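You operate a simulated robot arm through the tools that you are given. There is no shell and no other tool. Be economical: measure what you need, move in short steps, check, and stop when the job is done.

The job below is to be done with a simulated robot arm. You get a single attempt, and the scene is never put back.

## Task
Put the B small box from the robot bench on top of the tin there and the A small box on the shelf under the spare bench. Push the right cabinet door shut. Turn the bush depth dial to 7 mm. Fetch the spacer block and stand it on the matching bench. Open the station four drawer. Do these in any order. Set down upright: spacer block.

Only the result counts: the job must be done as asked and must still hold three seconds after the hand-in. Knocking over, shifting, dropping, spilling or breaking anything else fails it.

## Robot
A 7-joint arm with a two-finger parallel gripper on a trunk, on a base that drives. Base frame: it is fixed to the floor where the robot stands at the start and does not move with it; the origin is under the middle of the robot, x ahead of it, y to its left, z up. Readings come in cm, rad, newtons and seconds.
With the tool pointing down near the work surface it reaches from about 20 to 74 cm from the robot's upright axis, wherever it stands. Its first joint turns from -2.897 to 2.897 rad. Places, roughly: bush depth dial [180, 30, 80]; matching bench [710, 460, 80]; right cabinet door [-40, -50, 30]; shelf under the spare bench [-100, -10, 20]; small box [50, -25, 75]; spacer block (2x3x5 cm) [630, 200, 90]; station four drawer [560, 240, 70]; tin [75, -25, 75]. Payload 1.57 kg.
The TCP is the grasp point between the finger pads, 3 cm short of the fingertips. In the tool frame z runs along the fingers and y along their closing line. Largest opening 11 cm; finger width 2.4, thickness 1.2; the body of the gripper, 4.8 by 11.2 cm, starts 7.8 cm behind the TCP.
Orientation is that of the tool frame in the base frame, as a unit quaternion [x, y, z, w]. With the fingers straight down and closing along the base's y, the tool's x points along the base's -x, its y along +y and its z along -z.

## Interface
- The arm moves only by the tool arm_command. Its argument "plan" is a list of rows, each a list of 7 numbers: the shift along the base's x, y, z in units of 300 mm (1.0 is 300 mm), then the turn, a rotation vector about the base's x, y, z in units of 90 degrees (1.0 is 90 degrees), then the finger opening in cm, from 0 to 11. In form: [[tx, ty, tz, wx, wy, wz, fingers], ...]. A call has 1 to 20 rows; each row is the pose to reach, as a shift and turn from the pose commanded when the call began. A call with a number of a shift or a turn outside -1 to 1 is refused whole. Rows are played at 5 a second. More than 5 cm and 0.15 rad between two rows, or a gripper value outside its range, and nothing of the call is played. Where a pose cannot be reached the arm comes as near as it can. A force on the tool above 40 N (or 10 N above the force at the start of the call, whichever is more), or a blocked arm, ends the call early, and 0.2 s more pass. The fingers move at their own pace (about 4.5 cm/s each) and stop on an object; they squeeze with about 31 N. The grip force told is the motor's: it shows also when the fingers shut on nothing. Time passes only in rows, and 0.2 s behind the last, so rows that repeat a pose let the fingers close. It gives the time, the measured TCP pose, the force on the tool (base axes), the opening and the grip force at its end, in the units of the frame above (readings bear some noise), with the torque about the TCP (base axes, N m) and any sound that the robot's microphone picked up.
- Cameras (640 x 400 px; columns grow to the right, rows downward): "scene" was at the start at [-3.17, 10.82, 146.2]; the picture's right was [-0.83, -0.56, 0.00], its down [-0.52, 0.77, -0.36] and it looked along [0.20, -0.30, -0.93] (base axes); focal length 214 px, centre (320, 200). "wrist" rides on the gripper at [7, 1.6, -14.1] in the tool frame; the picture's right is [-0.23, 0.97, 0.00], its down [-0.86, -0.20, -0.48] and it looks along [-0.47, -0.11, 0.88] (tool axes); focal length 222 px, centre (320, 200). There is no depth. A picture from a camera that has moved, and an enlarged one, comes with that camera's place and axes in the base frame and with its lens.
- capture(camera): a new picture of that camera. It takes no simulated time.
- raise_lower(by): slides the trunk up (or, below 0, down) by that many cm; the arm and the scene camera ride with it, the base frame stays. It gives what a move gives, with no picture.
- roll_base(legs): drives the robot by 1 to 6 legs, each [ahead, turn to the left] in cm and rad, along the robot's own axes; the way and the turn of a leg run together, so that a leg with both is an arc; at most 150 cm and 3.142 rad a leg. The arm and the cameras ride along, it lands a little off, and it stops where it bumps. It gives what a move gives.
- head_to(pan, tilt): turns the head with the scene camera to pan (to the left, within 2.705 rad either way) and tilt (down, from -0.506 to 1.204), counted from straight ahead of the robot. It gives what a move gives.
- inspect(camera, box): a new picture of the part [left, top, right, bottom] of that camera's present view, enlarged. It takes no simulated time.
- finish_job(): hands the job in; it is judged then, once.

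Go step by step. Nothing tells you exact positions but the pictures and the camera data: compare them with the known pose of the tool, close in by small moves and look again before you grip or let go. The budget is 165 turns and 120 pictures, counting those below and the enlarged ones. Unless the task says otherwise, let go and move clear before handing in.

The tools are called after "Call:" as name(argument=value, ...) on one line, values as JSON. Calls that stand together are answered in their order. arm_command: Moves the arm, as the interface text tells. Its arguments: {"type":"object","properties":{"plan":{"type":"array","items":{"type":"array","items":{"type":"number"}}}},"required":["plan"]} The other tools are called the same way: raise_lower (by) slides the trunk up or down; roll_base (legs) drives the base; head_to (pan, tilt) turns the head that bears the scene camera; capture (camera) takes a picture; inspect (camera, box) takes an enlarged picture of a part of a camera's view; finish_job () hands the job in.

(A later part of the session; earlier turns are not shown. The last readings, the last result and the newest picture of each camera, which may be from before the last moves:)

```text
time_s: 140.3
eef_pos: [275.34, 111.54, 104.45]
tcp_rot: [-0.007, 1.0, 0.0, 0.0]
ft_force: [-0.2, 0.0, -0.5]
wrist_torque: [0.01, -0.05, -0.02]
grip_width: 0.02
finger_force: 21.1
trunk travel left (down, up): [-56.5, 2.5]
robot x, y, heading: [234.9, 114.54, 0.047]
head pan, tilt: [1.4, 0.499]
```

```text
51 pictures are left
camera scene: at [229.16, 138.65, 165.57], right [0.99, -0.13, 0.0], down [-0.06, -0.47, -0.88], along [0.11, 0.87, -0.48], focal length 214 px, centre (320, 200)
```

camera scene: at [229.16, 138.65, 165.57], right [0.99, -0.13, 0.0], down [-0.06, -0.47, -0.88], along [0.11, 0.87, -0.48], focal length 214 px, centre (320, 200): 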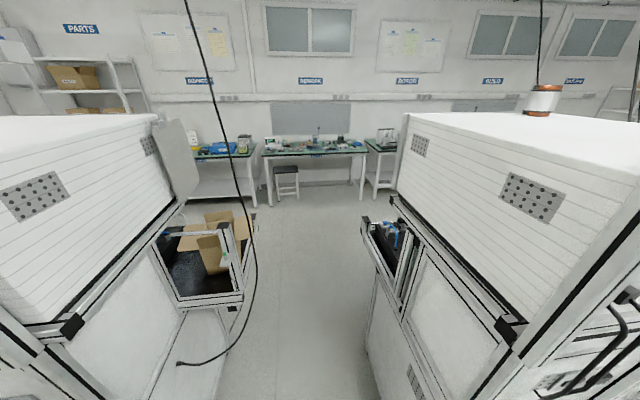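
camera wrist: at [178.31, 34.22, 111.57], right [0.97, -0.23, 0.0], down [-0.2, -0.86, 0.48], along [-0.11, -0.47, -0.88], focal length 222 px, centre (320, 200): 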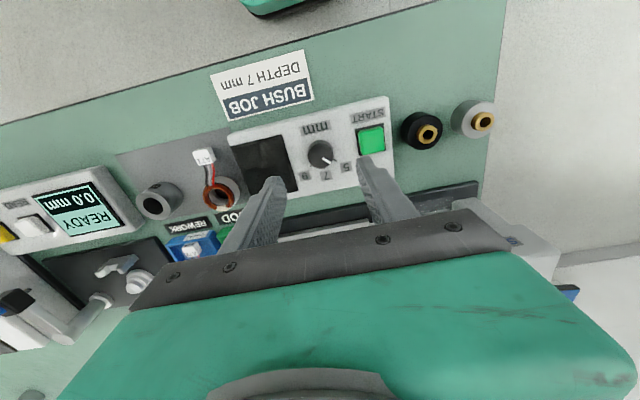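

The gap is narrow with a hanging cable. I'll continue down the main aisle and look near station four.

Call:
roll_base(legs=[[0, -0.05], [150, 0], [115, 0]])

Call:
head_to(pan=0.8, tilt=0.35)

Call:
capture(camera="scene")

```text
time_s: 153.6
eef_pos: [540.05, 125.35, 104.34]
tcp_rot: [-0.023, 1.0, 0.0, 0.0]
ft_force: [0.3, 0.6, -0.6]
wrist_torque: [0.04, 0.01, -0.01]
grip_width: 0.01
finger_force: 21.7
trunk travel left (down, up): [-56.5, 2.5]
robot x, y, heading: [499.75, 127.23, 0.08]
head pan, tilt: [1.4, 0.499]
```

```text
time_s: 154.6
eef_pos: [539.95, 125.43, 104.37]
tcp_rot: [-0.023, 1.0, -0.001, 0.0]
ft_force: [0.3, 0.3, -0.1]
wrist_torque: [0.0, 0.0, 0.0]
grip_width: 0.0
finger_force: 21.7
trunk travel left (down, up): [-56.5, 2.5]
robot x, y, heading: [499.64, 126.6, 0.08]
head pan, tilt: [0.799, 0.351]
```

```text
50 pictures are left
camera scene: at [498.07, 149.04, 166.94], right [0.77, -0.64, 0.0], down [-0.22, -0.26, -0.94], along [0.6, 0.72, -0.34], focal length 214 px, centre (320, 200)
```

scene: 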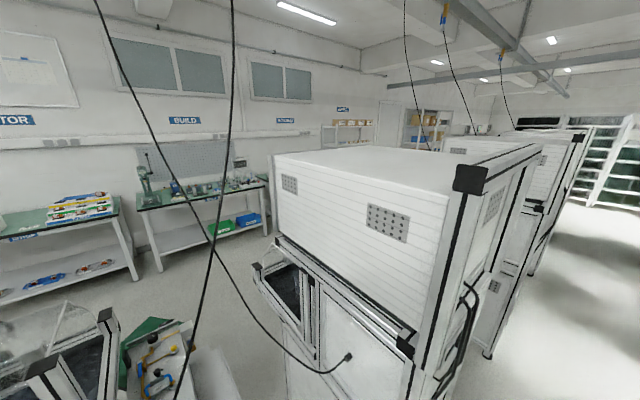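

Call:
roll_base(legs=[[0, -0.12], [150, 0]])

Call:
head_to(pan=1.7, tilt=0.4)

Call:
capture(camera="scene")

```text
time_s: 162.6
eef_pos: [690.08, 116.9, 104.44]
tcp_rot: [0.027, 1.0, -0.001, 0.0]
ft_force: [0.2, -0.3, 0.5]
wrist_torque: [0.0, -0.01, -0.06]
grip_width: 0.01
finger_force: 20.8
trunk travel left (down, up): [-56.5, 2.5]
robot x, y, heading: [650.16, 122.45, -0.018]
head pan, tilt: [0.799, 0.351]
```

```text
time_s: 163.8
eef_pos: [689.98, 116.84, 104.48]
tcp_rot: [0.027, 1.0, -0.001, 0.0]
ft_force: [0.2, 0.5, -0.6]
wrist_torque: [0.02, -0.03, -0.01]
grip_width: 0.0
finger_force: 20.9
trunk travel left (down, up): [-56.5, 2.5]
robot x, y, heading: [649.58, 122.73, -0.022]
head pan, tilt: [1.7, 0.4]
```

```text
49 pictures are left
camera scene: at [642.94, 147.2, 166.49], right [0.99, 0.11, 0.0], down [0.04, -0.39, -0.92], along [-0.1, 0.92, -0.39], focal length 214 px, centre (320, 200)
```

scene: 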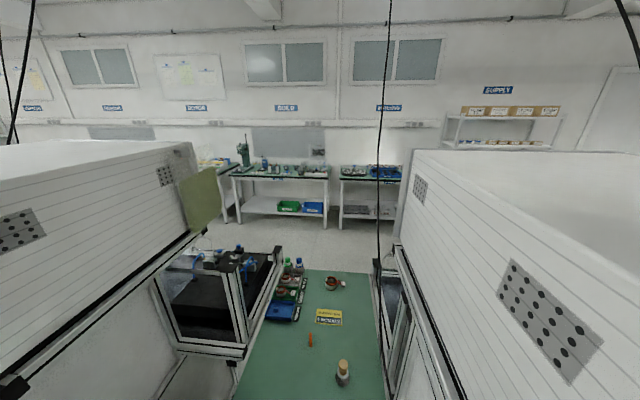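

A green table stands between stations four and five. I'll zoom in to find the spacer block.

Call:
inspect(camera="scene", box=[230, 250, 400, 400])

Call:
inspect(camera="scene", box=[180, 130, 420, 250])

```text
2.67 times, centred on (315, 325) of scene
camera zoom: at [642.94, 147.2, 166.49], right [0.99, 0.11, 0.0], down [0.04, -0.39, -0.92], along [-0.1, 0.92, -0.39], focal length 572 px, centre (333, -133)
```

zoom: 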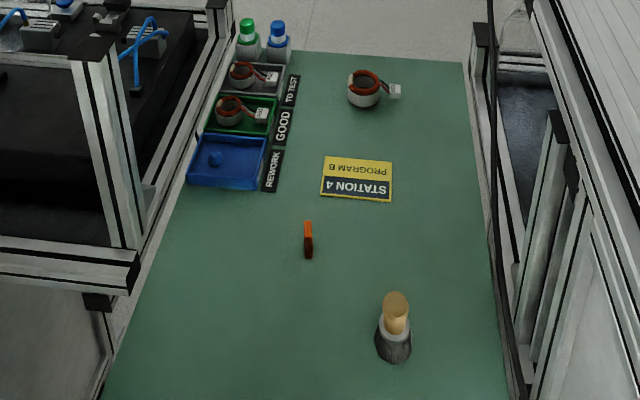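

```text
2.67 times, centred on (300, 190) of scene
camera zoom: at [642.94, 147.2, 166.49], right [0.99, 0.11, 0.0], down [0.04, -0.39, -0.92], along [-0.1, 0.92, -0.39], focal length 572 px, centre (373, 227)
```

zoom: 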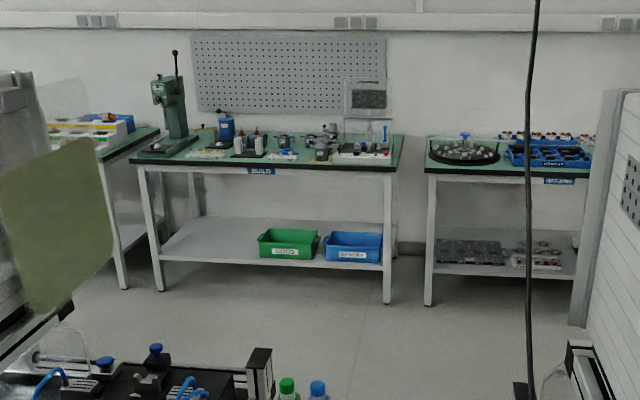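

The orange block stands on the green table at about (633,203), top near z 85. I'll back up a little, turn left to face it and look.

Call:
roll_base(legs=[[-13, 0], [0, 1.59]])

Call:
head_to(pan=-0.1, tilt=0.9)

Call:
capture(camera="scene")

Call:
capture(camera="wrist")

```text
time_s: 167.2
eef_pos: [669.64, 145.66, 104.46]
tcp_rot: [-0.336, 0.942, -0.006, 0.001]
ft_force: [1.4, -9.6, 2.9]
wrist_torque: [1.33, 0.25, 0.06]
grip_width: 0.01
finger_force: 21.6
trunk travel left (down, up): [-56.5, 2.5]
robot x, y, heading: [636.63, 122.73, 0.742]
head pan, tilt: [1.7, 0.4]
stopped in leg 2: the force on the tool passed its limit at 105 N (the readings are from after the stop); the commanded pose is now the measured one
```

```text
time_s: 169.0
eef_pos: [669.6, 145.85, 104.41]
tcp_rot: [-0.337, 0.941, -0.006, 0.002]
ft_force: [2.0, -10.3, 1.8]
wrist_torque: [1.46, 0.28, 0.12]
grip_width: 0.0
finger_force: 21.2
trunk travel left (down, up): [-56.5, 2.5]
robot x, y, heading: [636.47, 122.83, 0.745]
head pan, tilt: [-0.099, 0.901]
```

```text
46 pictures are left
camera scene: at [627.39, 134.35, 162.2], right [0.6, -0.8, 0.0], down [-0.63, -0.47, -0.62], along [0.5, 0.37, -0.78], focal length 214 px, centre (320, 200)
```

scene: 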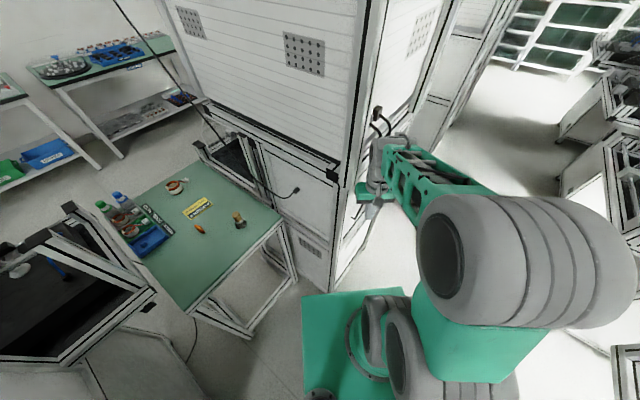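

```text
45 pictures are left
camera wrist: at [663.07, 142.76, 118.49], right [-0.44, 0.9, -0.01], down [0.78, 0.39, 0.48], along [0.43, 0.2, -0.88], focal length 222 px, centre (320, 200)
```

wrist: 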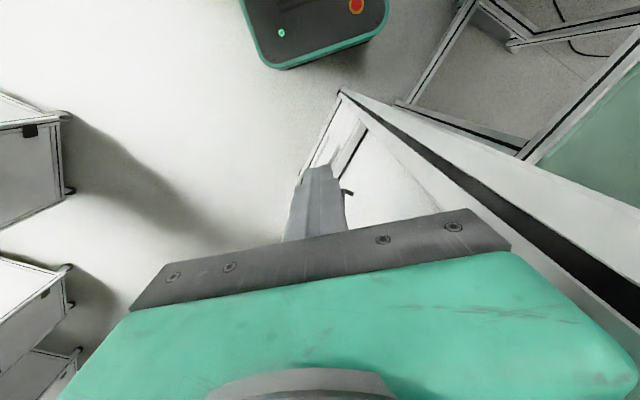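

The hand touched rack five while turning. I'll back straight off, realign further from the racks, and turn there.

Call:
roll_base(legs=[[-38, 0], [0, -0.74], [28, 0], [0, 1.56]])

Call:
head_to(pan=-0.05, tilt=0.75)

Call:
capture(camera="scene")

```text
time_s: 178.6
eef_pos: [645.49, 137.04, 104.4]
tcp_rot: [-0.663, 0.748, -0.005, 0.004]
ft_force: [-0.2, 0.3, -0.2]
wrist_torque: [0.01, -0.02, 0.01]
grip_width: 0.01
finger_force: 21.1
trunk travel left (down, up): [-56.5, 2.5]
robot x, y, heading: [637.8, 97.47, 1.508]
head pan, tilt: [-0.099, 0.901]
```

```text
time_s: 179.3
eef_pos: [645.48, 137.04, 104.43]
tcp_rot: [-0.663, 0.749, -0.005, 0.004]
ft_force: [0.4, 0.0, 0.3]
wrist_torque: [0.03, -0.01, 0.03]
grip_width: 0.0
finger_force: 20.9
trunk travel left (down, up): [-56.5, 2.5]
robot x, y, heading: [637.7, 97.12, 1.503]
head pan, tilt: [-0.051, 0.75]
```

```text
44 pictures are left
camera scene: at [622.46, 100.68, 163.37], right [0.99, -0.12, 0.0], down [-0.08, -0.68, -0.73], along [0.08, 0.73, -0.68], focal length 214 px, centre (320, 200)
```

scene: 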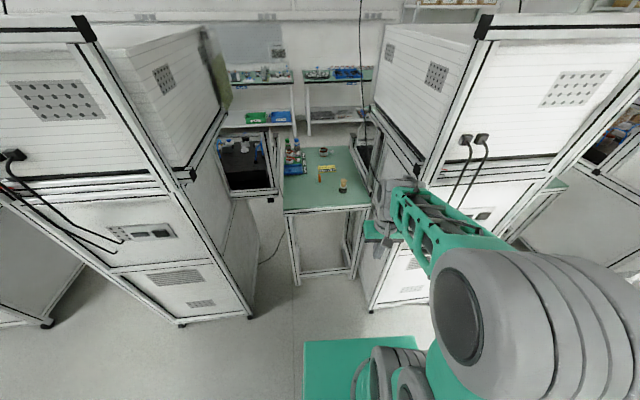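

The table's near edge is at y≈180, and the corridor between racks is x≈585–662. I'll shift to x≈626 and approach.

Call:
roll_base(legs=[[0, 0.5], [28, 0], [0, -0.43]])

Call:
capture(camera="scene")

Call:
capture(camera="wrist")

```text
time_s: 183.9
eef_pos: [631.46, 162.81, 104.44]
tcp_rot: [-0.685, 0.729, -0.005, 0.004]
ft_force: [-0.1, 0.8, -0.5]
wrist_torque: [-0.01, -0.02, 0.04]
grip_width: 0.0
finger_force: 21.7
trunk travel left (down, up): [-56.5, 2.5]
robot x, y, heading: [625.58, 122.57, 1.566]
head pan, tilt: [-0.051, 0.75]
```

```text
43 pictures are left
camera scene: at [610.64, 125.15, 163.38], right [1.0, -0.06, 0.0], down [-0.04, -0.68, -0.73], along [0.04, 0.73, -0.68], focal length 214 px, centre (320, 200)
```

scene: 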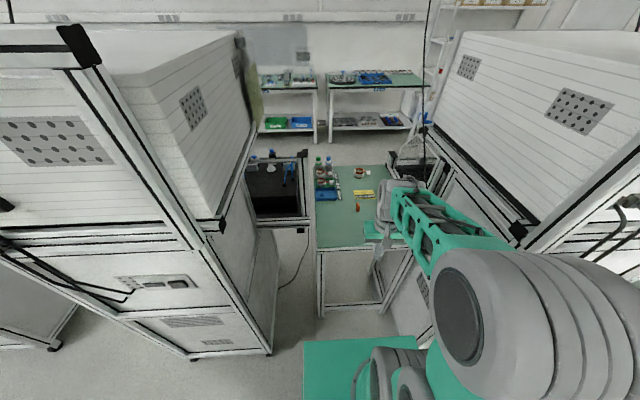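

```text
42 pictures are left
camera wrist: at [629.23, 155.98, 118.48], right [-0.96, 0.29, -0.01], down [0.25, 0.84, 0.48], along [0.15, 0.46, -0.88], focal length 222 px, centre (320, 200)
```

wrist: 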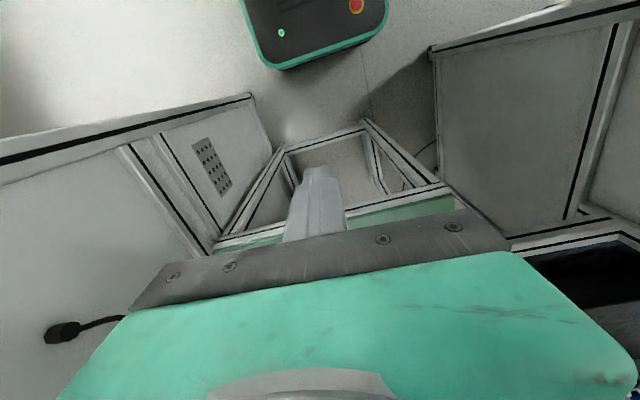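

I'll extend the arm over the table first (it pulls the elbow inward), then drive in a bit.

Call:
arm_command(plan=[[0, 0.13, 0.02, 0, 0, 0.01, 3], [0, 0.27, 0.02, 0, 0, 0.02, 6], [0, 0.41, 0.02, 0, 0, 0.03, 6], [0, 0.55, 0.02, 0, 0, 0.039, 6], [0, 0.68, 0.02, 0, 0, 0.039, 6], [0, 0.8, 0.02, 0, 0, 0.039, 6], [0, 0.8, 0.02, 0, 0, 0.039, 6]])

Call:
capture(camera="scene")

Call:
capture(camera="wrist")

```text
time_s: 185.5
eef_pos: [631.16, 186.66, 105.24]
tcp_rot: [-0.707, 0.707, -0.005, 0.004]
ft_force: [0.0, -0.7, 0.1]
wrist_torque: [-0.04, -0.02, 0.03]
grip_width: 5.98
finger_force: 0.1
trunk travel left (down, up): [-56.5, 2.5]
robot x, y, heading: [625.41, 122.73, 1.561]
head pan, tilt: [-0.051, 0.75]
```

```text
41 pictures are left
camera scene: at [610.63, 125.15, 163.38], right [1.0, -0.06, 0.0], down [-0.04, -0.68, -0.73], along [0.04, 0.73, -0.68], focal length 214 px, centre (320, 200)
```

scene: 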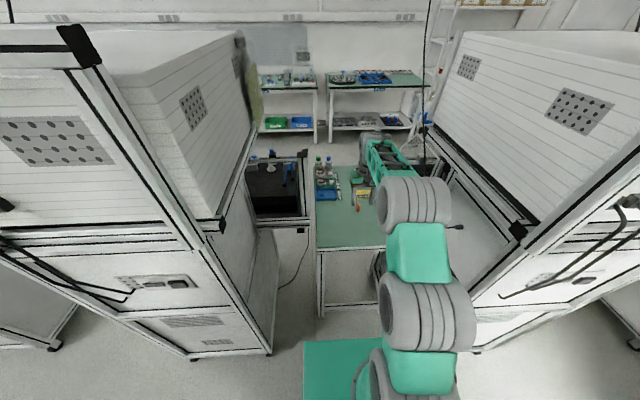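

```text
40 pictures are left
camera wrist: at [629.42, 179.69, 119.3], right [-0.97, 0.23, -0.01], down [0.19, 0.86, 0.48], along [0.12, 0.46, -0.88], focal length 222 px, centre (320, 200)
```

wrist: 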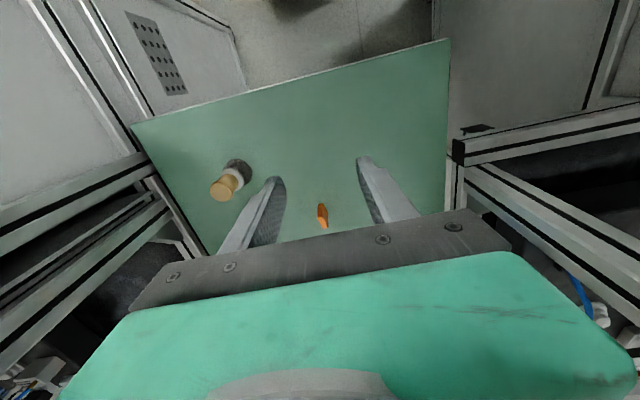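

Call:
roll_base(legs=[[14, 0]])

Call:
inspect(camera="wrist", box=[200, 60, 440, 230])

```text
time_s: 186.9
eef_pos: [631.32, 200.82, 105.22]
tcp_rot: [-0.706, 0.708, -0.006, 0.003]
ft_force: [-0.3, 0.2, 0.5]
wrist_torque: [-0.04, 0.01, -0.02]
grip_width: 5.99
finger_force: 0.0
trunk travel left (down, up): [-56.5, 2.5]
robot x, y, heading: [626.13, 137.14, 1.56]
head pan, tilt: [-0.051, 0.75]
```

```text
2.35 times, centred on (320, 145) of wrist
camera zoom: at [629.57, 193.92, 119.24], right [-0.97, 0.23, -0.01], down [0.2, 0.86, 0.48], along [0.12, 0.46, -0.88], focal length 523 px, centre (320, 329)
```

zoom: 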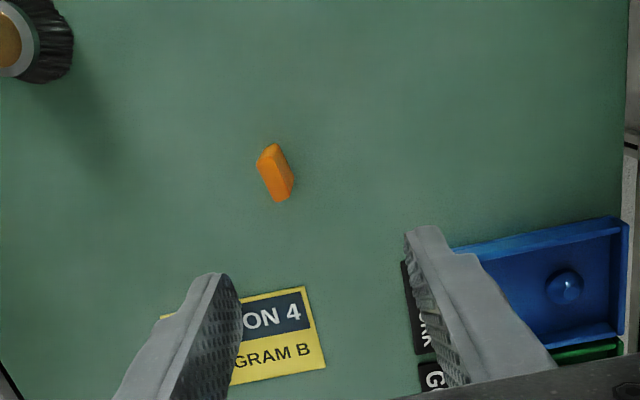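

Call:
inspect(camera="wrist", box=[280, 105, 330, 155])

Call:
inspect(camera="scene", box=[300, 130, 420, 260])

```text
8.00 times, centred on (305, 130) of wrist
camera zoom: at [629.57, 193.92, 119.24], right [-0.97, 0.23, -0.01], down [0.2, 0.86, 0.48], along [0.12, 0.46, -0.88], focal length 1777 px, centre (440, 760)
```

zoom: 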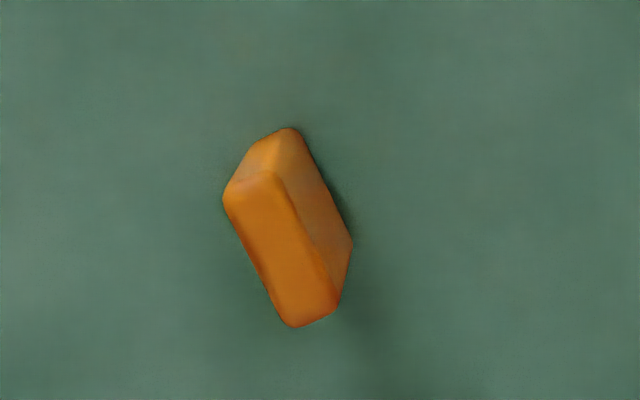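

```text
3.08 times, centred on (360, 195) of scene
camera zoom: at [610.71, 139.46, 163.37], right [1.0, -0.06, 0.0], down [-0.04, -0.68, -0.73], along [0.04, 0.73, -0.68], focal length 660 px, centre (197, 215)
```

zoom: 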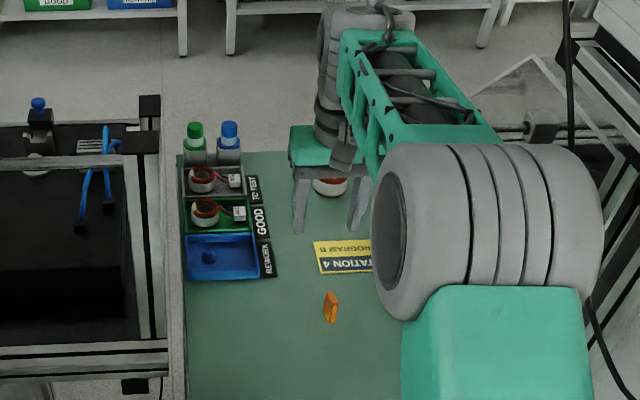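

The block stands on edge near (634,200), turned about 8°. I'll move over it with matching yaw and come lower for a better look.

Call:
arm_command(plan=[[0.045, -0.014, 0, 0, 0, 0.045, 6], [0.09, -0.027, -0.05, 0, 0, 0.087, 6], [0.09, -0.027, -0.17, 0, 0, 0.087, 6], [0.09, -0.027, -0.27, 0, 0, 0.087, 6], [0.09, -0.027, -0.27, 0, 0, 0.087, 6]])

Call:
capture(camera="wrist")

Call:
inspect(camera="wrist", box=[260, 100, 380, 200])

```text
time_s: 188.1
eef_pos: [634.23, 199.89, 97.03]
tcp_rot: [0.753, -0.658, 0.005, -0.004]
ft_force: [0.5, -0.5, 0.5]
wrist_torque: [0.0, 0.0, -0.03]
grip_width: 6.01
finger_force: 0.1
trunk travel left (down, up): [-56.5, 2.5]
robot x, y, heading: [626.02, 137.04, 1.559]
head pan, tilt: [-0.051, 0.75]
```

```text
36 pictures are left
camera wrist: at [633.34, 192.71, 111.21], right [-1.0, 0.09, -0.01], down [0.08, 0.87, 0.48], along [0.06, 0.48, -0.88], focal length 222 px, centre (320, 200)
```

wrist: 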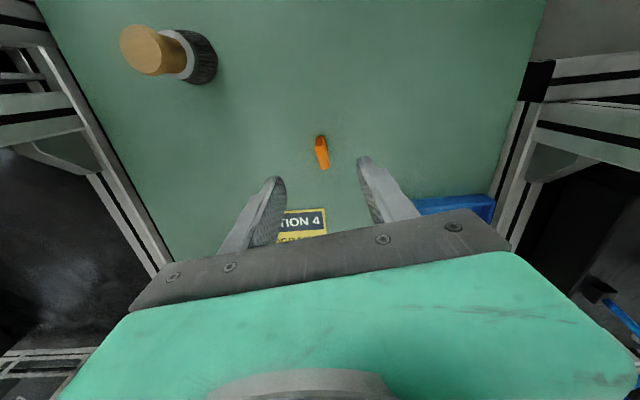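

```text
4.00 times, centred on (320, 150) of wrist
camera zoom: at [633.34, 192.71, 111.21], right [-1.0, 0.09, -0.01], down [0.08, 0.87, 0.48], along [0.06, 0.48, -0.88], focal length 888 px, centre (320, 400)
```

zoom: 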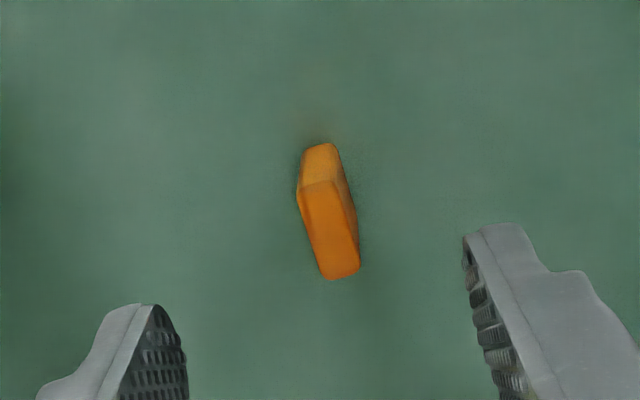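

Call:
arm_command(plan=[[0, 0.017, -0.1, 0, 0, 0, 5], [0, 0.017, -0.2, 0, 0, 0, 5], [0, 0.017, -0.2, 0, 0, 0, 5]])

Call:
inspect(camera="wrist", box=[240, 90, 400, 220])

Call:
inspect(camera="scene", box=[320, 180, 400, 250])

```text
time_s: 188.9
eef_pos: [633.99, 200.43, 91.2]
tcp_rot: [0.753, -0.658, 0.004, -0.004]
ft_force: [-0.3, 0.2, 0.0]
wrist_torque: [0.03, -0.03, 0.01]
grip_width: 5.01
finger_force: 0.1
trunk travel left (down, up): [-56.5, 2.5]
robot x, y, heading: [625.53, 136.91, 1.567]
head pan, tilt: [-0.051, 0.75]
```

```text
3.08 times, centred on (320, 155) of wrist
camera zoom: at [633.13, 193.39, 105.34], right [-1.0, 0.09, -0.01], down [0.08, 0.87, 0.48], along [0.06, 0.48, -0.88], focal length 684 px, centre (320, 338)
```

zoom: 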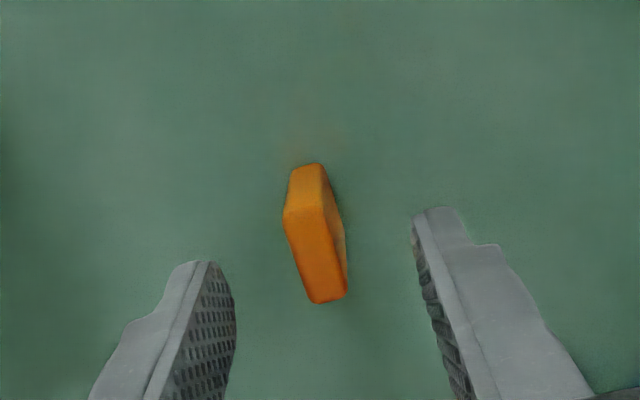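

```text
5.71 times, centred on (360, 215) of scene
camera zoom: at [610.71, 139.36, 163.38], right [1.0, -0.06, 0.0], down [-0.04, -0.68, -0.73], along [0.04, 0.73, -0.68], focal length 1226 px, centre (91, 114)
```

zoom: 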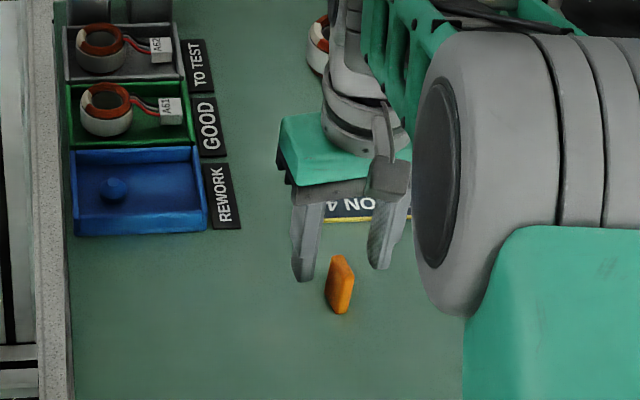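

Call:
arm_command(plan=[[0, 0, -0.03, 0, 0, 0, 4], [0, 0, -0.06, 0, 0, 0, 4], [0, 0, -0.06, 0, 0, 0, 4]])

Call:
inspect(camera="wrist", box=[240, 90, 400, 220])

Call:
inspect(camera="scene", box=[340, 210, 390, 250])

```text
time_s: 189.7
eef_pos: [634.11, 200.53, 89.29]
tcp_rot: [0.753, -0.658, 0.005, -0.004]
ft_force: [-0.6, -0.5, -0.6]
wrist_torque: [0.01, 0.03, 0.0]
grip_width: 4.0
finger_force: 0.1
trunk travel left (down, up): [-56.5, 2.5]
robot x, y, heading: [626.03, 137.3, 1.566]
head pan, tilt: [-0.051, 0.75]
```

```text
3.08 times, centred on (320, 155) of wrist
camera zoom: at [633.21, 193.36, 103.41], right [-1.0, 0.09, -0.01], down [0.08, 0.87, 0.48], along [0.06, 0.48, -0.88], focal length 684 px, centre (320, 338)
```

zoom: 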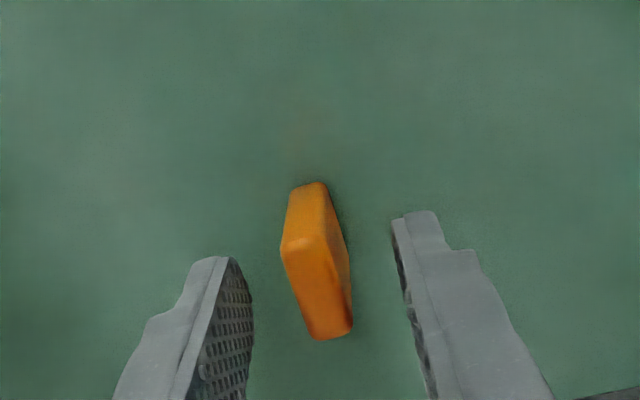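

```text
10.00 times, centred on (365, 230) of scene
camera zoom: at [610.71, 139.37, 163.38], right [1.0, -0.06, 0.0], down [-0.04, -0.68, -0.73], along [0.04, 0.73, -0.68], focal length 2145 px, centre (-130, -100)
```

zoom: 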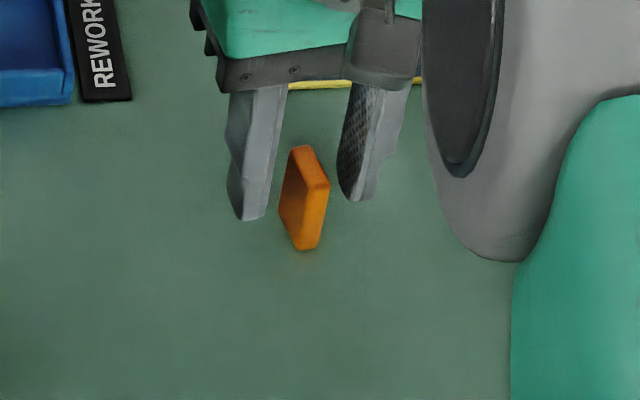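

The fingers straddle the block (table ≈85, block top ≈89.7). I'll close on it.

Call:
arm_command(plan=[[0, -0.005, -0.012, 0, 0, 0, 4], [0, -0.005, -0.012, 0, 0, 0, 2.5], [0, -0.005, -0.012, 0, 0, 0, 0.5], [0, -0.005, -0.012, 0, 0, 0, 0.2], [0, -0.005, -0.012, 0, 0, 0, 0.2], [0, -0.005, -0.012, 0, 0, 0, 0.2]])

Call:
inspect(camera="wrist", box=[240, 90, 400, 220])

```text
time_s: 191.1
eef_pos: [633.92, 200.37, 88.99]
tcp_rot: [0.753, -0.658, 0.004, -0.004]
ft_force: [0.2, -0.1, 1.0]
wrist_torque: [0.03, -0.02, 0.01]
grip_width: 0.97
finger_force: 27.9
trunk travel left (down, up): [-56.5, 2.5]
robot x, y, heading: [625.7, 136.89, 1.563]
head pan, tilt: [-0.051, 0.75]
```

```text
3.08 times, centred on (320, 155) of wrist
camera zoom: at [633.19, 193.24, 103.04], right [-1.0, 0.09, -0.01], down [0.08, 0.87, 0.48], along [0.06, 0.48, -0.88], focal length 684 px, centre (320, 338)
```

zoom: 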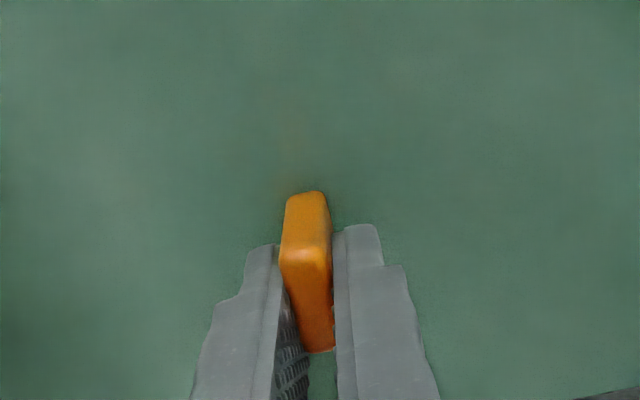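

Gripped, 0.97 cm wide. I'll lift it, back straight out and look for a way to the far aisle.

Call:
arm_command(plan=[[0, 0, 0.06, 0, 0, 0, 0.2], [0, 0, 0.2, 0, 0, 0, 0.2], [0, 0, 0.35, 0, 0, 0, 0.2], [0, 0, 0.5, 0, 0, 0, 0.2], [0, 0, 0.6, 0, 0, 0, 0.2], [0, 0, 0.6, 0, 0, 0, 0.2]])

Call:
roll_base(legs=[[-45, 0]])

Call:
arm_command(plan=[[-0.03, -0.12, 0, 0, 0, 0, 0.2], [-0.06, -0.26, 0, 0, 0, 0, 0.2], [-0.09, -0.4, 0, 0, 0, 0, 0.2], [-0.12, -0.54, 0, 0, 0, 0, 0.2], [-0.15, -0.66, 0, 0, 0, 0, 0.2], [-0.15, -0.74, 0, 0, 0, 0, 0.2]])

Call:
roll_base(legs=[[0, -1.56]])

Call:
head_to(pan=0.2, tilt=0.3)

Call:
capture(camera="scene")

```text
time_s: 192.5
eef_pos: [634.02, 200.29, 107.03]
tcp_rot: [0.753, -0.658, 0.004, -0.004]
ft_force: [0.2, 0.1, -0.5]
wrist_torque: [0.01, 0.01, 0.0]
grip_width: 0.98
finger_force: 27.7
trunk travel left (down, up): [-56.5, 2.5]
robot x, y, heading: [625.92, 137.28, 1.558]
head pan, tilt: [-0.051, 0.75]
```

```text
time_s: 195.2
eef_pos: [633.95, 154.91, 107.05]
tcp_rot: [0.752, -0.66, 0.004, -0.004]
ft_force: [-0.1, -0.2, -0.3]
wrist_torque: [0.04, 0.02, 0.02]
grip_width: 0.98
finger_force: 27.9
trunk travel left (down, up): [-56.5, 2.5]
robot x, y, heading: [625.68, 91.63, 1.558]
head pan, tilt: [-0.051, 0.75]
```

```text
time_s: 196.6
eef_pos: [629.58, 132.62, 106.92]
tcp_rot: [0.751, -0.66, 0.005, -0.004]
ft_force: [-0.1, -0.5, -0.7]
wrist_torque: [0.04, -0.02, -0.01]
grip_width: 0.99
finger_force: 28.2
trunk travel left (down, up): [-56.5, 2.5]
robot x, y, heading: [625.56, 91.74, 1.556]
head pan, tilt: [-0.051, 0.75]
```

```text
time_s: 200.8
eef_pos: [666.74, 88.0, 106.99]
tcp_rot: [-0.069, 0.998, -0.006, 0.0]
ft_force: [0.6, 0.4, -0.8]
wrist_torque: [0.0, -0.02, 0.0]
grip_width: 0.96
finger_force: 27.9
trunk travel left (down, up): [-56.5, 2.5]
robot x, y, heading: [625.07, 91.64, -0.004]
head pan, tilt: [-0.051, 0.75]
```

```text
time_s: 201.7
eef_pos: [666.74, 88.01, 106.97]
tcp_rot: [-0.069, 0.998, -0.006, 0.001]
ft_force: [-0.6, -0.6, -0.8]
wrist_torque: [-0.02, 0.01, -0.02]
grip_width: 0.95
finger_force: 28.0
trunk travel left (down, up): [-56.5, 2.5]
robot x, y, heading: [625.33, 90.87, 0.0]
head pan, tilt: [0.201, 0.3]
```

```text
29 pictures are left
camera scene: at [628.53, 108.94, 167.4], right [0.2, -0.98, 0.0], down [-0.29, -0.06, -0.95], along [0.94, 0.19, -0.3], focal length 214 px, centre (320, 200)
```

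scene: 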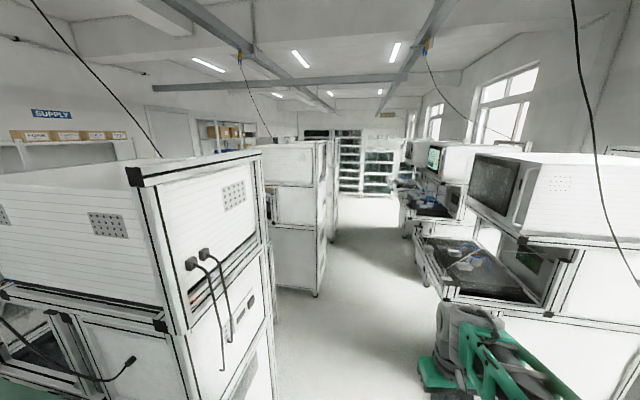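

I'll drive on to the gap after rack five and check whether it is open.

Call:
roll_base(legs=[[148, 0]])

Call:
head_to(pan=1.35, tilt=0.4)

Call:
capture(camera="scene")

```text
time_s: 209.0
eef_pos: [814.23, 95.92, 106.98]
tcp_rot: [-0.105, 0.994, -0.006, 0.0]
ft_force: [0.7, 0.4, -1.0]
wrist_torque: [0.04, 0.0, -0.01]
grip_width: 0.93
finger_force: 27.7
trunk travel left (down, up): [-56.5, 2.5]
robot x, y, heading: [772.83, 96.6, 0.065]
head pan, tilt: [0.201, 0.3]
```

```text
time_s: 210.4
eef_pos: [814.2, 96.01, 106.95]
tcp_rot: [-0.105, 0.994, -0.005, 0.0]
ft_force: [0.7, 0.5, -0.5]
wrist_torque: [0.01, -0.01, 0.02]
grip_width: 0.98
finger_force: 27.5
trunk travel left (down, up): [-56.5, 2.5]
robot x, y, heading: [772.75, 96.61, 0.072]
head pan, tilt: [1.349, 0.4]
```

```text
28 pictures are left
camera scene: at [766.92, 120.72, 166.49], right [0.99, -0.15, 0.0], down [-0.06, -0.38, -0.92], along [0.14, 0.91, -0.39], focal length 214 px, centre (320, 200)
```

scene: 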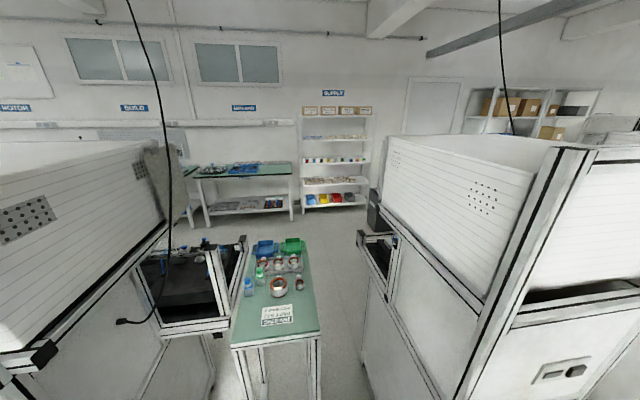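

That gap holds a table as well. I'll go on round the end of the row.

Call:
roll_base(legs=[[0, -0.09], [145, 0]])

Call:
head_to(pan=0.7, tilt=0.35)

Call:
capture(camera="scene")

```text
time_s: 218.2
eef_pos: [962.12, 90.72, 106.94]
tcp_rot: [-0.068, 0.998, -0.007, -0.001]
ft_force: [0.2, -0.8, 0.9]
wrist_torque: [-0.03, 0.02, -0.02]
grip_width: 0.94
finger_force: 28.2
trunk travel left (down, up): [-56.5, 2.5]
robot x, y, heading: [921.17, 94.34, -0.003]
head pan, tilt: [1.349, 0.4]
```

```text
time_s: 219.3
eef_pos: [962.01, 90.82, 106.9]
tcp_rot: [-0.068, 0.998, -0.006, -0.001]
ft_force: [-0.2, -0.7, -0.1]
wrist_torque: [-0.02, 0.0, 0.01]
grip_width: 0.96
finger_force: 27.4
trunk travel left (down, up): [-56.5, 2.5]
robot x, y, heading: [920.73, 94.19, -0.004]
head pan, tilt: [0.7, 0.351]
```

```text
27 pictures are left
camera scene: at [921.88, 115.9, 166.94], right [0.64, -0.77, 0.0], down [-0.26, -0.22, -0.94], along [0.72, 0.6, -0.34], focal length 214 px, centre (320, 200)
```

scene: 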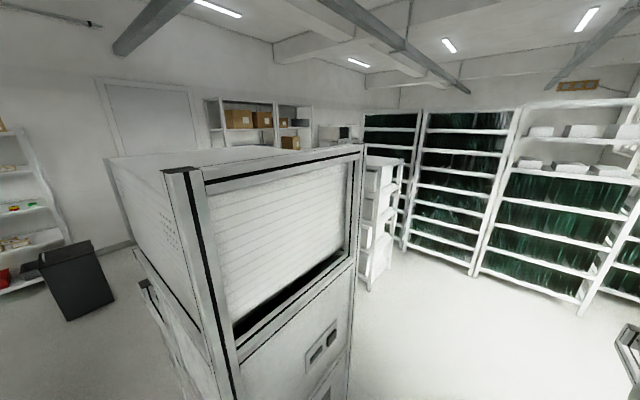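

Call:
head_to(pan=1.6, tilt=0.6)

Call:
capture(camera="scene")

```text
time_s: 220.5
eef_pos: [962.01, 90.68, 106.98]
tcp_rot: [-0.068, 0.998, -0.006, 0.0]
ft_force: [0.6, 0.4, 0.2]
wrist_torque: [0.02, 0.02, -0.03]
grip_width: 0.97
finger_force: 27.9
trunk travel left (down, up): [-56.5, 2.5]
robot x, y, heading: [920.88, 94.22, -0.003]
head pan, tilt: [1.6, 0.6]
```

```text
26 pictures are left
camera scene: at [914.52, 118.77, 164.66], right [1.0, 0.02, 0.0], down [0.01, -0.56, -0.83], along [-0.02, 0.82, -0.56], focal length 214 px, centre (320, 200)
```

scene: 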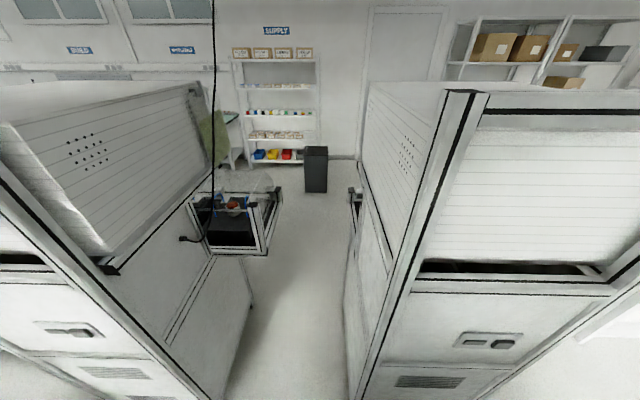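

This gap is too tight higher up. I'll look past rack seven.

Call:
roll_base(legs=[[128, 0]])

Call:
head_to(pan=1.4, tilt=0.55)

Call:
capture(camera="scene")

```text
time_s: 226.9
eef_pos: [1090.92, 89.33, 106.99]
tcp_rot: [-0.065, 0.998, -0.006, 0.0]
ft_force: [0.5, 0.6, 0.1]
wrist_torque: [0.03, 0.01, 0.02]
grip_width: 0.98
finger_force: 28.3
trunk travel left (down, up): [-56.5, 2.5]
robot x, y, heading: [1049.85, 93.47, -0.016]
head pan, tilt: [1.6, 0.6]
```

```text
time_s: 227.7
eef_pos: [1090.92, 89.35, 106.89]
tcp_rot: [-0.065, 0.998, -0.005, -0.001]
ft_force: [-0.3, 0.0, -0.2]
wrist_torque: [-0.03, -0.01, 0.01]
grip_width: 0.98
finger_force: 27.6
trunk travel left (down, up): [-56.5, 2.5]
robot x, y, heading: [1050.18, 93.36, -0.013]
head pan, tilt: [1.4, 0.55]
```

```text
25 pictures are left
camera scene: at [1045.28, 117.72, 165.11], right [0.98, -0.18, 0.0], down [-0.09, -0.51, -0.85], along [0.15, 0.84, -0.52], focal length 214 px, centre (320, 200)
```

scene: 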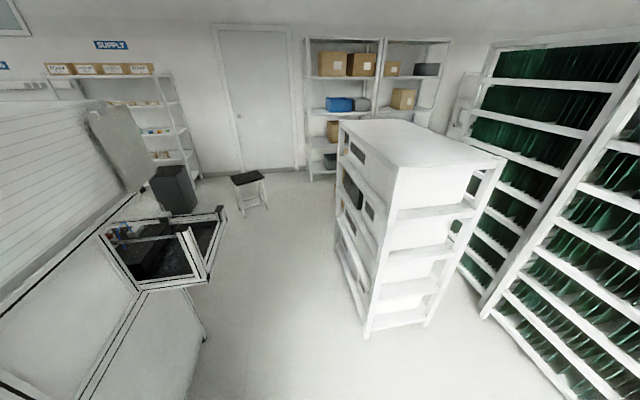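

There is a clear 80 cm passage here. I'll turn left and drive through in stages.

Call:
roll_base(legs=[[0, 1.584], [50, 0]])

```text
time_s: 234.7
eef_pos: [1046.91, 185.66, 107.06]
tcp_rot: [0.778, -0.629, 0.004, -0.004]
ft_force: [0.2, 0.2, -0.3]
wrist_torque: [0.03, -0.02, -0.01]
grip_width: 0.99
finger_force: 27.9
trunk travel left (down, up): [-56.5, 2.5]
robot x, y, heading: [1046.25, 144.53, 1.64]
head pan, tilt: [1.4, 0.55]
```

Call:
roll_base(legs=[[0, -0.09], [150, 0], [15, 0]])

```text
time_s: 243.7
eef_pos: [1051.54, 354.78, 106.96]
tcp_rot: [0.754, -0.657, 0.005, -0.004]
ft_force: [-0.1, 0.2, 0.0]
wrist_torque: [-0.01, 0.02, -0.04]
grip_width: 0.97
finger_force: 28.3
trunk travel left (down, up): [-56.5, 2.5]
robot x, y, heading: [1047.92, 313.85, 1.566]
head pan, tilt: [1.4, 0.55]
```

Call:
roll_base(legs=[[0, 1.576], [150, 0]])

Call:
head_to(pan=-0.3, tilt=0.35)

Call:
capture(camera="scene")

```text
time_s: 255.0
eef_pos: [858.56, 306.01, 106.97]
tcp_rot: [0.994, 0.106, 0.0, -0.006]
ft_force: [-0.1, 0.6, -0.1]
wrist_torque: [-0.01, 0.02, 0.02]
grip_width: 0.96
finger_force: 27.9
trunk travel left (down, up): [-56.5, 2.5]
robot x, y, heading: [899.93, 305.83, -3.072]
head pan, tilt: [1.4, 0.55]
```

```text
time_s: 256.7
eef_pos: [858.41, 306.05, 106.94]
tcp_rot: [0.994, 0.107, -0.001, -0.006]
ft_force: [0.3, -0.8, 0.0]
wrist_torque: [0.02, 0.0, -0.02]
grip_width: 0.97
finger_force: 28.5
trunk travel left (down, up): [-56.5, 2.5]
robot x, y, heading: [899.69, 305.39, -3.07]
head pan, tilt: [-0.3, 0.351]
```

```text
24 pictures are left
camera scene: at [897.49, 292.69, 166.94], right [0.23, 0.97, 0.0], down [0.33, -0.08, -0.94], along [-0.91, 0.21, -0.34], focal length 214 px, centre (320, 200)
```

scene: 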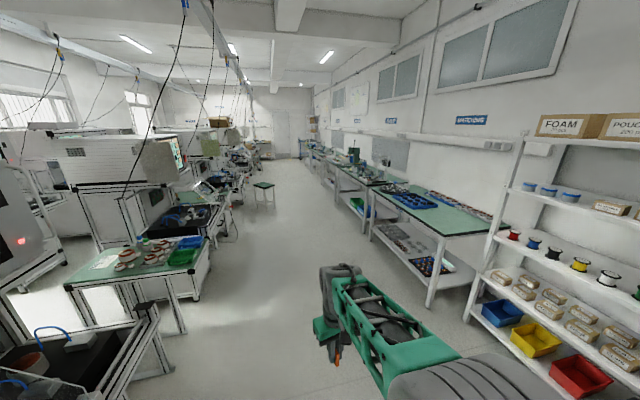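

The matching bench is the near one on the right (front edge y≈418, x≈663–776). I'll drive up to it and face it.

Call:
roll_base(legs=[[0, -0.08], [150, 0], [0, -1.56], [40, 0]])

Call:
head_to(pan=0.0, tilt=0.65)

Call:
capture(camera="scene")

```text
time_s: 270.2
eef_pos: [753.8, 387.8, 106.91]
tcp_rot: [0.767, -0.642, 0.005, -0.003]
ft_force: [-0.1, -0.7, -0.6]
wrist_torque: [-0.03, -0.02, -0.01]
grip_width: 0.97
finger_force: 27.5
trunk travel left (down, up): [-56.5, 2.5]
robot x, y, heading: [751.96, 347.01, 1.601]
head pan, tilt: [-0.3, 0.351]
```

```text
time_s: 271.0
eef_pos: [753.89, 387.9, 107.06]
tcp_rot: [0.767, -0.641, 0.005, -0.004]
ft_force: [-0.3, -0.4, 0.1]
wrist_torque: [0.0, -0.01, -0.02]
grip_width: 0.96
finger_force: 28.0
trunk travel left (down, up): [-56.5, 2.5]
robot x, y, heading: [752.03, 346.73, 1.607]
head pan, tilt: [0.0, 0.649]
```

```text
23 pictures are left
camera scene: at [736.11, 348.7, 164.24], right [1.0, 0.04, 0.0], down [0.02, -0.6, -0.8], along [-0.03, 0.8, -0.6], focal length 214 px, centre (320, 200)
```

scene: 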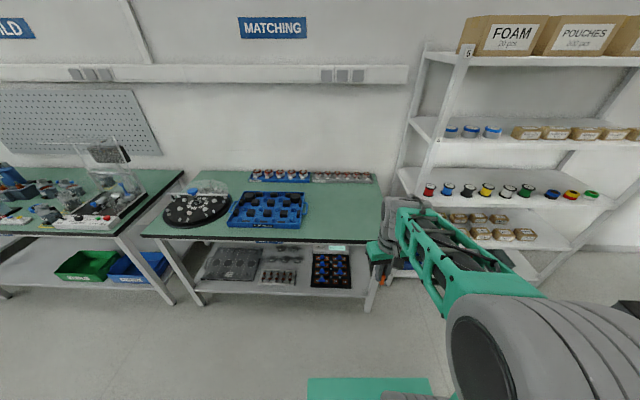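

I'll drive 25 cm closer and extend over the clear right part of the bench.

Call:
roll_base(legs=[[25, 0]])

Call:
arm_command(plan=[[-0.04, 0.13, 0, 0, 0, 0, 0.2], [-0.08, 0.27, 0, 0, 0, 0, 0.2], [-0.12, 0.41, 0, 0, 0, 0, 0.2], [-0.14, 0.55, 0, 0, 0, 0, 0.2], [-0.16, 0.69, -0.05, 0, 0, 0, 0.2], [-0.16, 0.81, -0.12, 0, 0, 0, 0.2], [-0.16, 0.81, -0.25, 0, 0, 0, 0.2], [-0.16, 0.81, -0.36, 0, 0, 0, 0.2], [-0.16, 0.81, -0.36, 0, 0, 0, 0.2]])

Call:
capture(camera="wrist")

Call:
capture(camera="scene")

```text
time_s: 272.9
eef_pos: [752.95, 413.69, 106.84]
tcp_rot: [0.767, -0.642, 0.007, -0.003]
ft_force: [0.1, -0.9, 0.5]
wrist_torque: [0.01, -0.01, 0.03]
grip_width: 0.96
finger_force: 27.4
trunk travel left (down, up): [-56.5, 2.5]
robot x, y, heading: [751.3, 372.46, 1.604]
head pan, tilt: [0.0, 0.649]
```

```text
time_s: 274.9
eef_pos: [748.1, 438.11, 95.96]
tcp_rot: [0.767, -0.642, 0.006, -0.003]
ft_force: [-0.3, 0.5, -0.2]
wrist_torque: [-0.04, 0.02, -0.02]
grip_width: 0.98
finger_force: 28.1
trunk travel left (down, up): [-56.5, 2.5]
robot x, y, heading: [750.95, 372.67, 1.607]
head pan, tilt: [0.0, 0.649]
```

```text
22 pictures are left
camera wrist: at [747.62, 430.94, 110.02], right [-1.0, 0.05, -0.01], down [0.04, 0.88, 0.48], along [0.04, 0.48, -0.88], focal length 222 px, centre (320, 200)
```

wrist: 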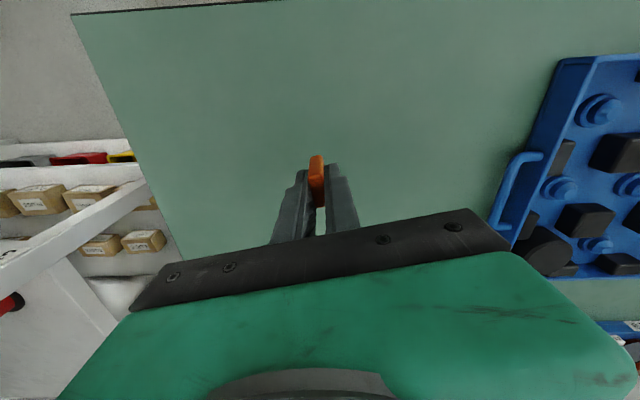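

```text
21 pictures are left
camera scene: at [735.18, 374.62, 164.23], right [1.0, 0.03, 0.0], down [0.02, -0.6, -0.8], along [-0.03, 0.8, -0.6], focal length 214 px, centre (320, 200)
```

scene: 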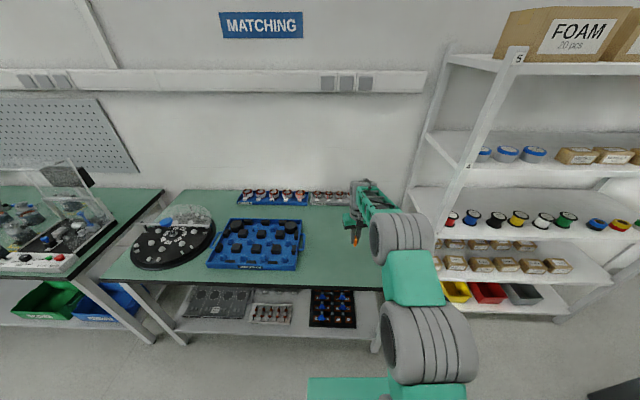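

Call:
arm_command(plan=[[0, 0, -0.07, 0, 0, 0, 0.2], [0, 0, -0.14, 0, 0, 0, 0.2], [0, 0, -0.2, 0, 0, 0, 0.2], [0, 0, -0.25, 0, 0, 0, 0.2], [0, 0, -0.28, 0, 0, 0, 0.2], [0, 0, -0.3, 0, 0, 0, 0.2], [0, 0, -0.3, 0, 0, 0, 0.2]])

Call:
inspect(camera="wrist", box=[240, 90, 400, 220])

Call:
inspect(camera="scene", box=[320, 190, 390, 260])

```text
time_s: 276.5
eef_pos: [748.35, 437.91, 87.09]
tcp_rot: [0.766, -0.642, 0.005, -0.004]
ft_force: [0.0, 0.4, 0.0]
wrist_torque: [0.0, -0.02, 0.02]
grip_width: 0.96
finger_force: 28.0
trunk travel left (down, up): [-56.5, 2.5]
robot x, y, heading: [750.76, 372.19, 1.607]
head pan, tilt: [0.0, 0.649]
```

```text
3.08 times, centred on (320, 155) of wrist
camera zoom: at [747.86, 430.8, 101.07], right [-1.0, 0.05, -0.01], down [0.04, 0.88, 0.48], along [0.04, 0.48, -0.88], focal length 684 px, centre (320, 338)
```

zoom: 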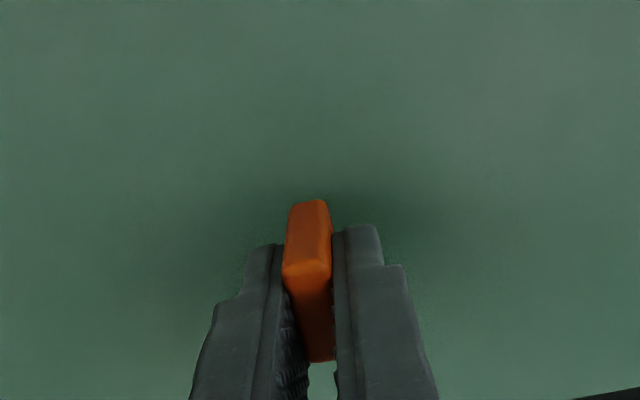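

```text
5.71 times, centred on (355, 225) of scene
camera zoom: at [735.18, 374.6, 164.23], right [1.0, 0.03, 0.0], down [0.02, -0.6, -0.8], along [-0.03, 0.8, -0.6], focal length 1226 px, centre (120, 57)
```

zoom: 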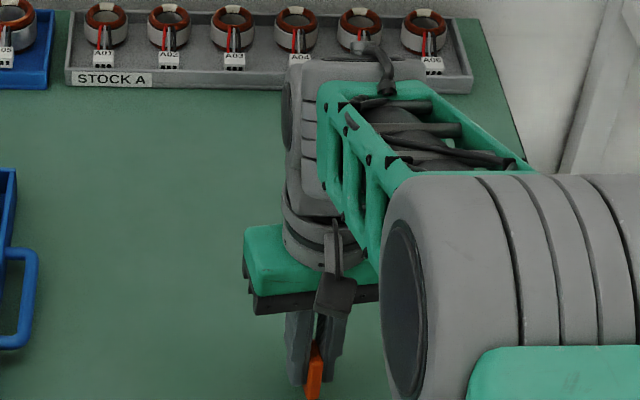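

Call:
arm_command(plan=[[0, 0, -0.02, 0, 0, 0, 0.2], [0, 0, -0.04, 0, 0, 0, 0.2], [0, 0, -0.06, 0, 0, 0, 0.2], [0, 0, -0.06, 0, 0, 0, 0.2]])

```text
time_s: 277.5
eef_pos: [748.2, 438.1, 85.61]
tcp_rot: [0.766, -0.642, 0.002, -0.007]
ft_force: [2.4, 0.0, 26.3]
wrist_torque: [-0.02, -0.07, 0.01]
grip_width: 1.01
finger_force: 28.2
trunk travel left (down, up): [-56.5, 2.5]
robot x, y, heading: [750.93, 372.22, 1.606]
head pan, tilt: [0.0, 0.649]
```

Contact. I'll ease off the pressure, open gently and rise.

Call:
arm_command(plan=[[0, 0, 0.012, 0, 0, 0, 0.2], [0, 0, 0.012, 0, 0, 0, 0.2], [0, 0, 0.012, 0, 0, 0, 1.4], [0, 0, 0.012, 0, 0, 0, 3], [0, 0, 0.012, 0, 0, 0, 5], [0, 0, 0.012, 0, 0, 0, 5], [0, 0, 0.12, 0, 0, 0, 5], [0, 0, 0.27, 0, 0, 0, 5], [0, 0, 0.42, 0, 0, 0, 5], [0, 0, 0.55, 0, 0, 0, 5]])

Call:
inspect(camera="wrist", box=[220, 60, 420, 220])

```text
time_s: 279.7
eef_pos: [748.06, 437.88, 101.91]
tcp_rot: [0.766, -0.643, 0.005, -0.004]
ft_force: [0.7, -0.3, 0.0]
wrist_torque: [0.01, -0.02, 0.02]
grip_width: 5.01
finger_force: 0.1
trunk travel left (down, up): [-56.5, 2.5]
robot x, y, heading: [751.35, 372.2, 1.604]
head pan, tilt: [0.0, 0.649]
```

```text
2.50 times, centred on (320, 140) of wrist
camera zoom: at [747.49, 430.69, 115.99], right [-1.0, 0.05, -0.01], down [0.04, 0.88, 0.48], along [0.04, 0.48, -0.88], focal length 555 px, centre (320, 350)
```

zoom: 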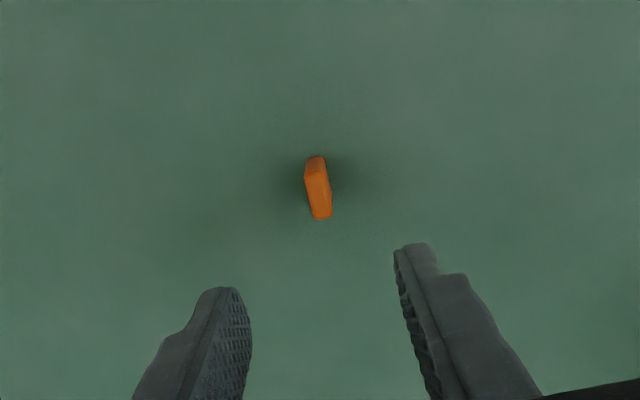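

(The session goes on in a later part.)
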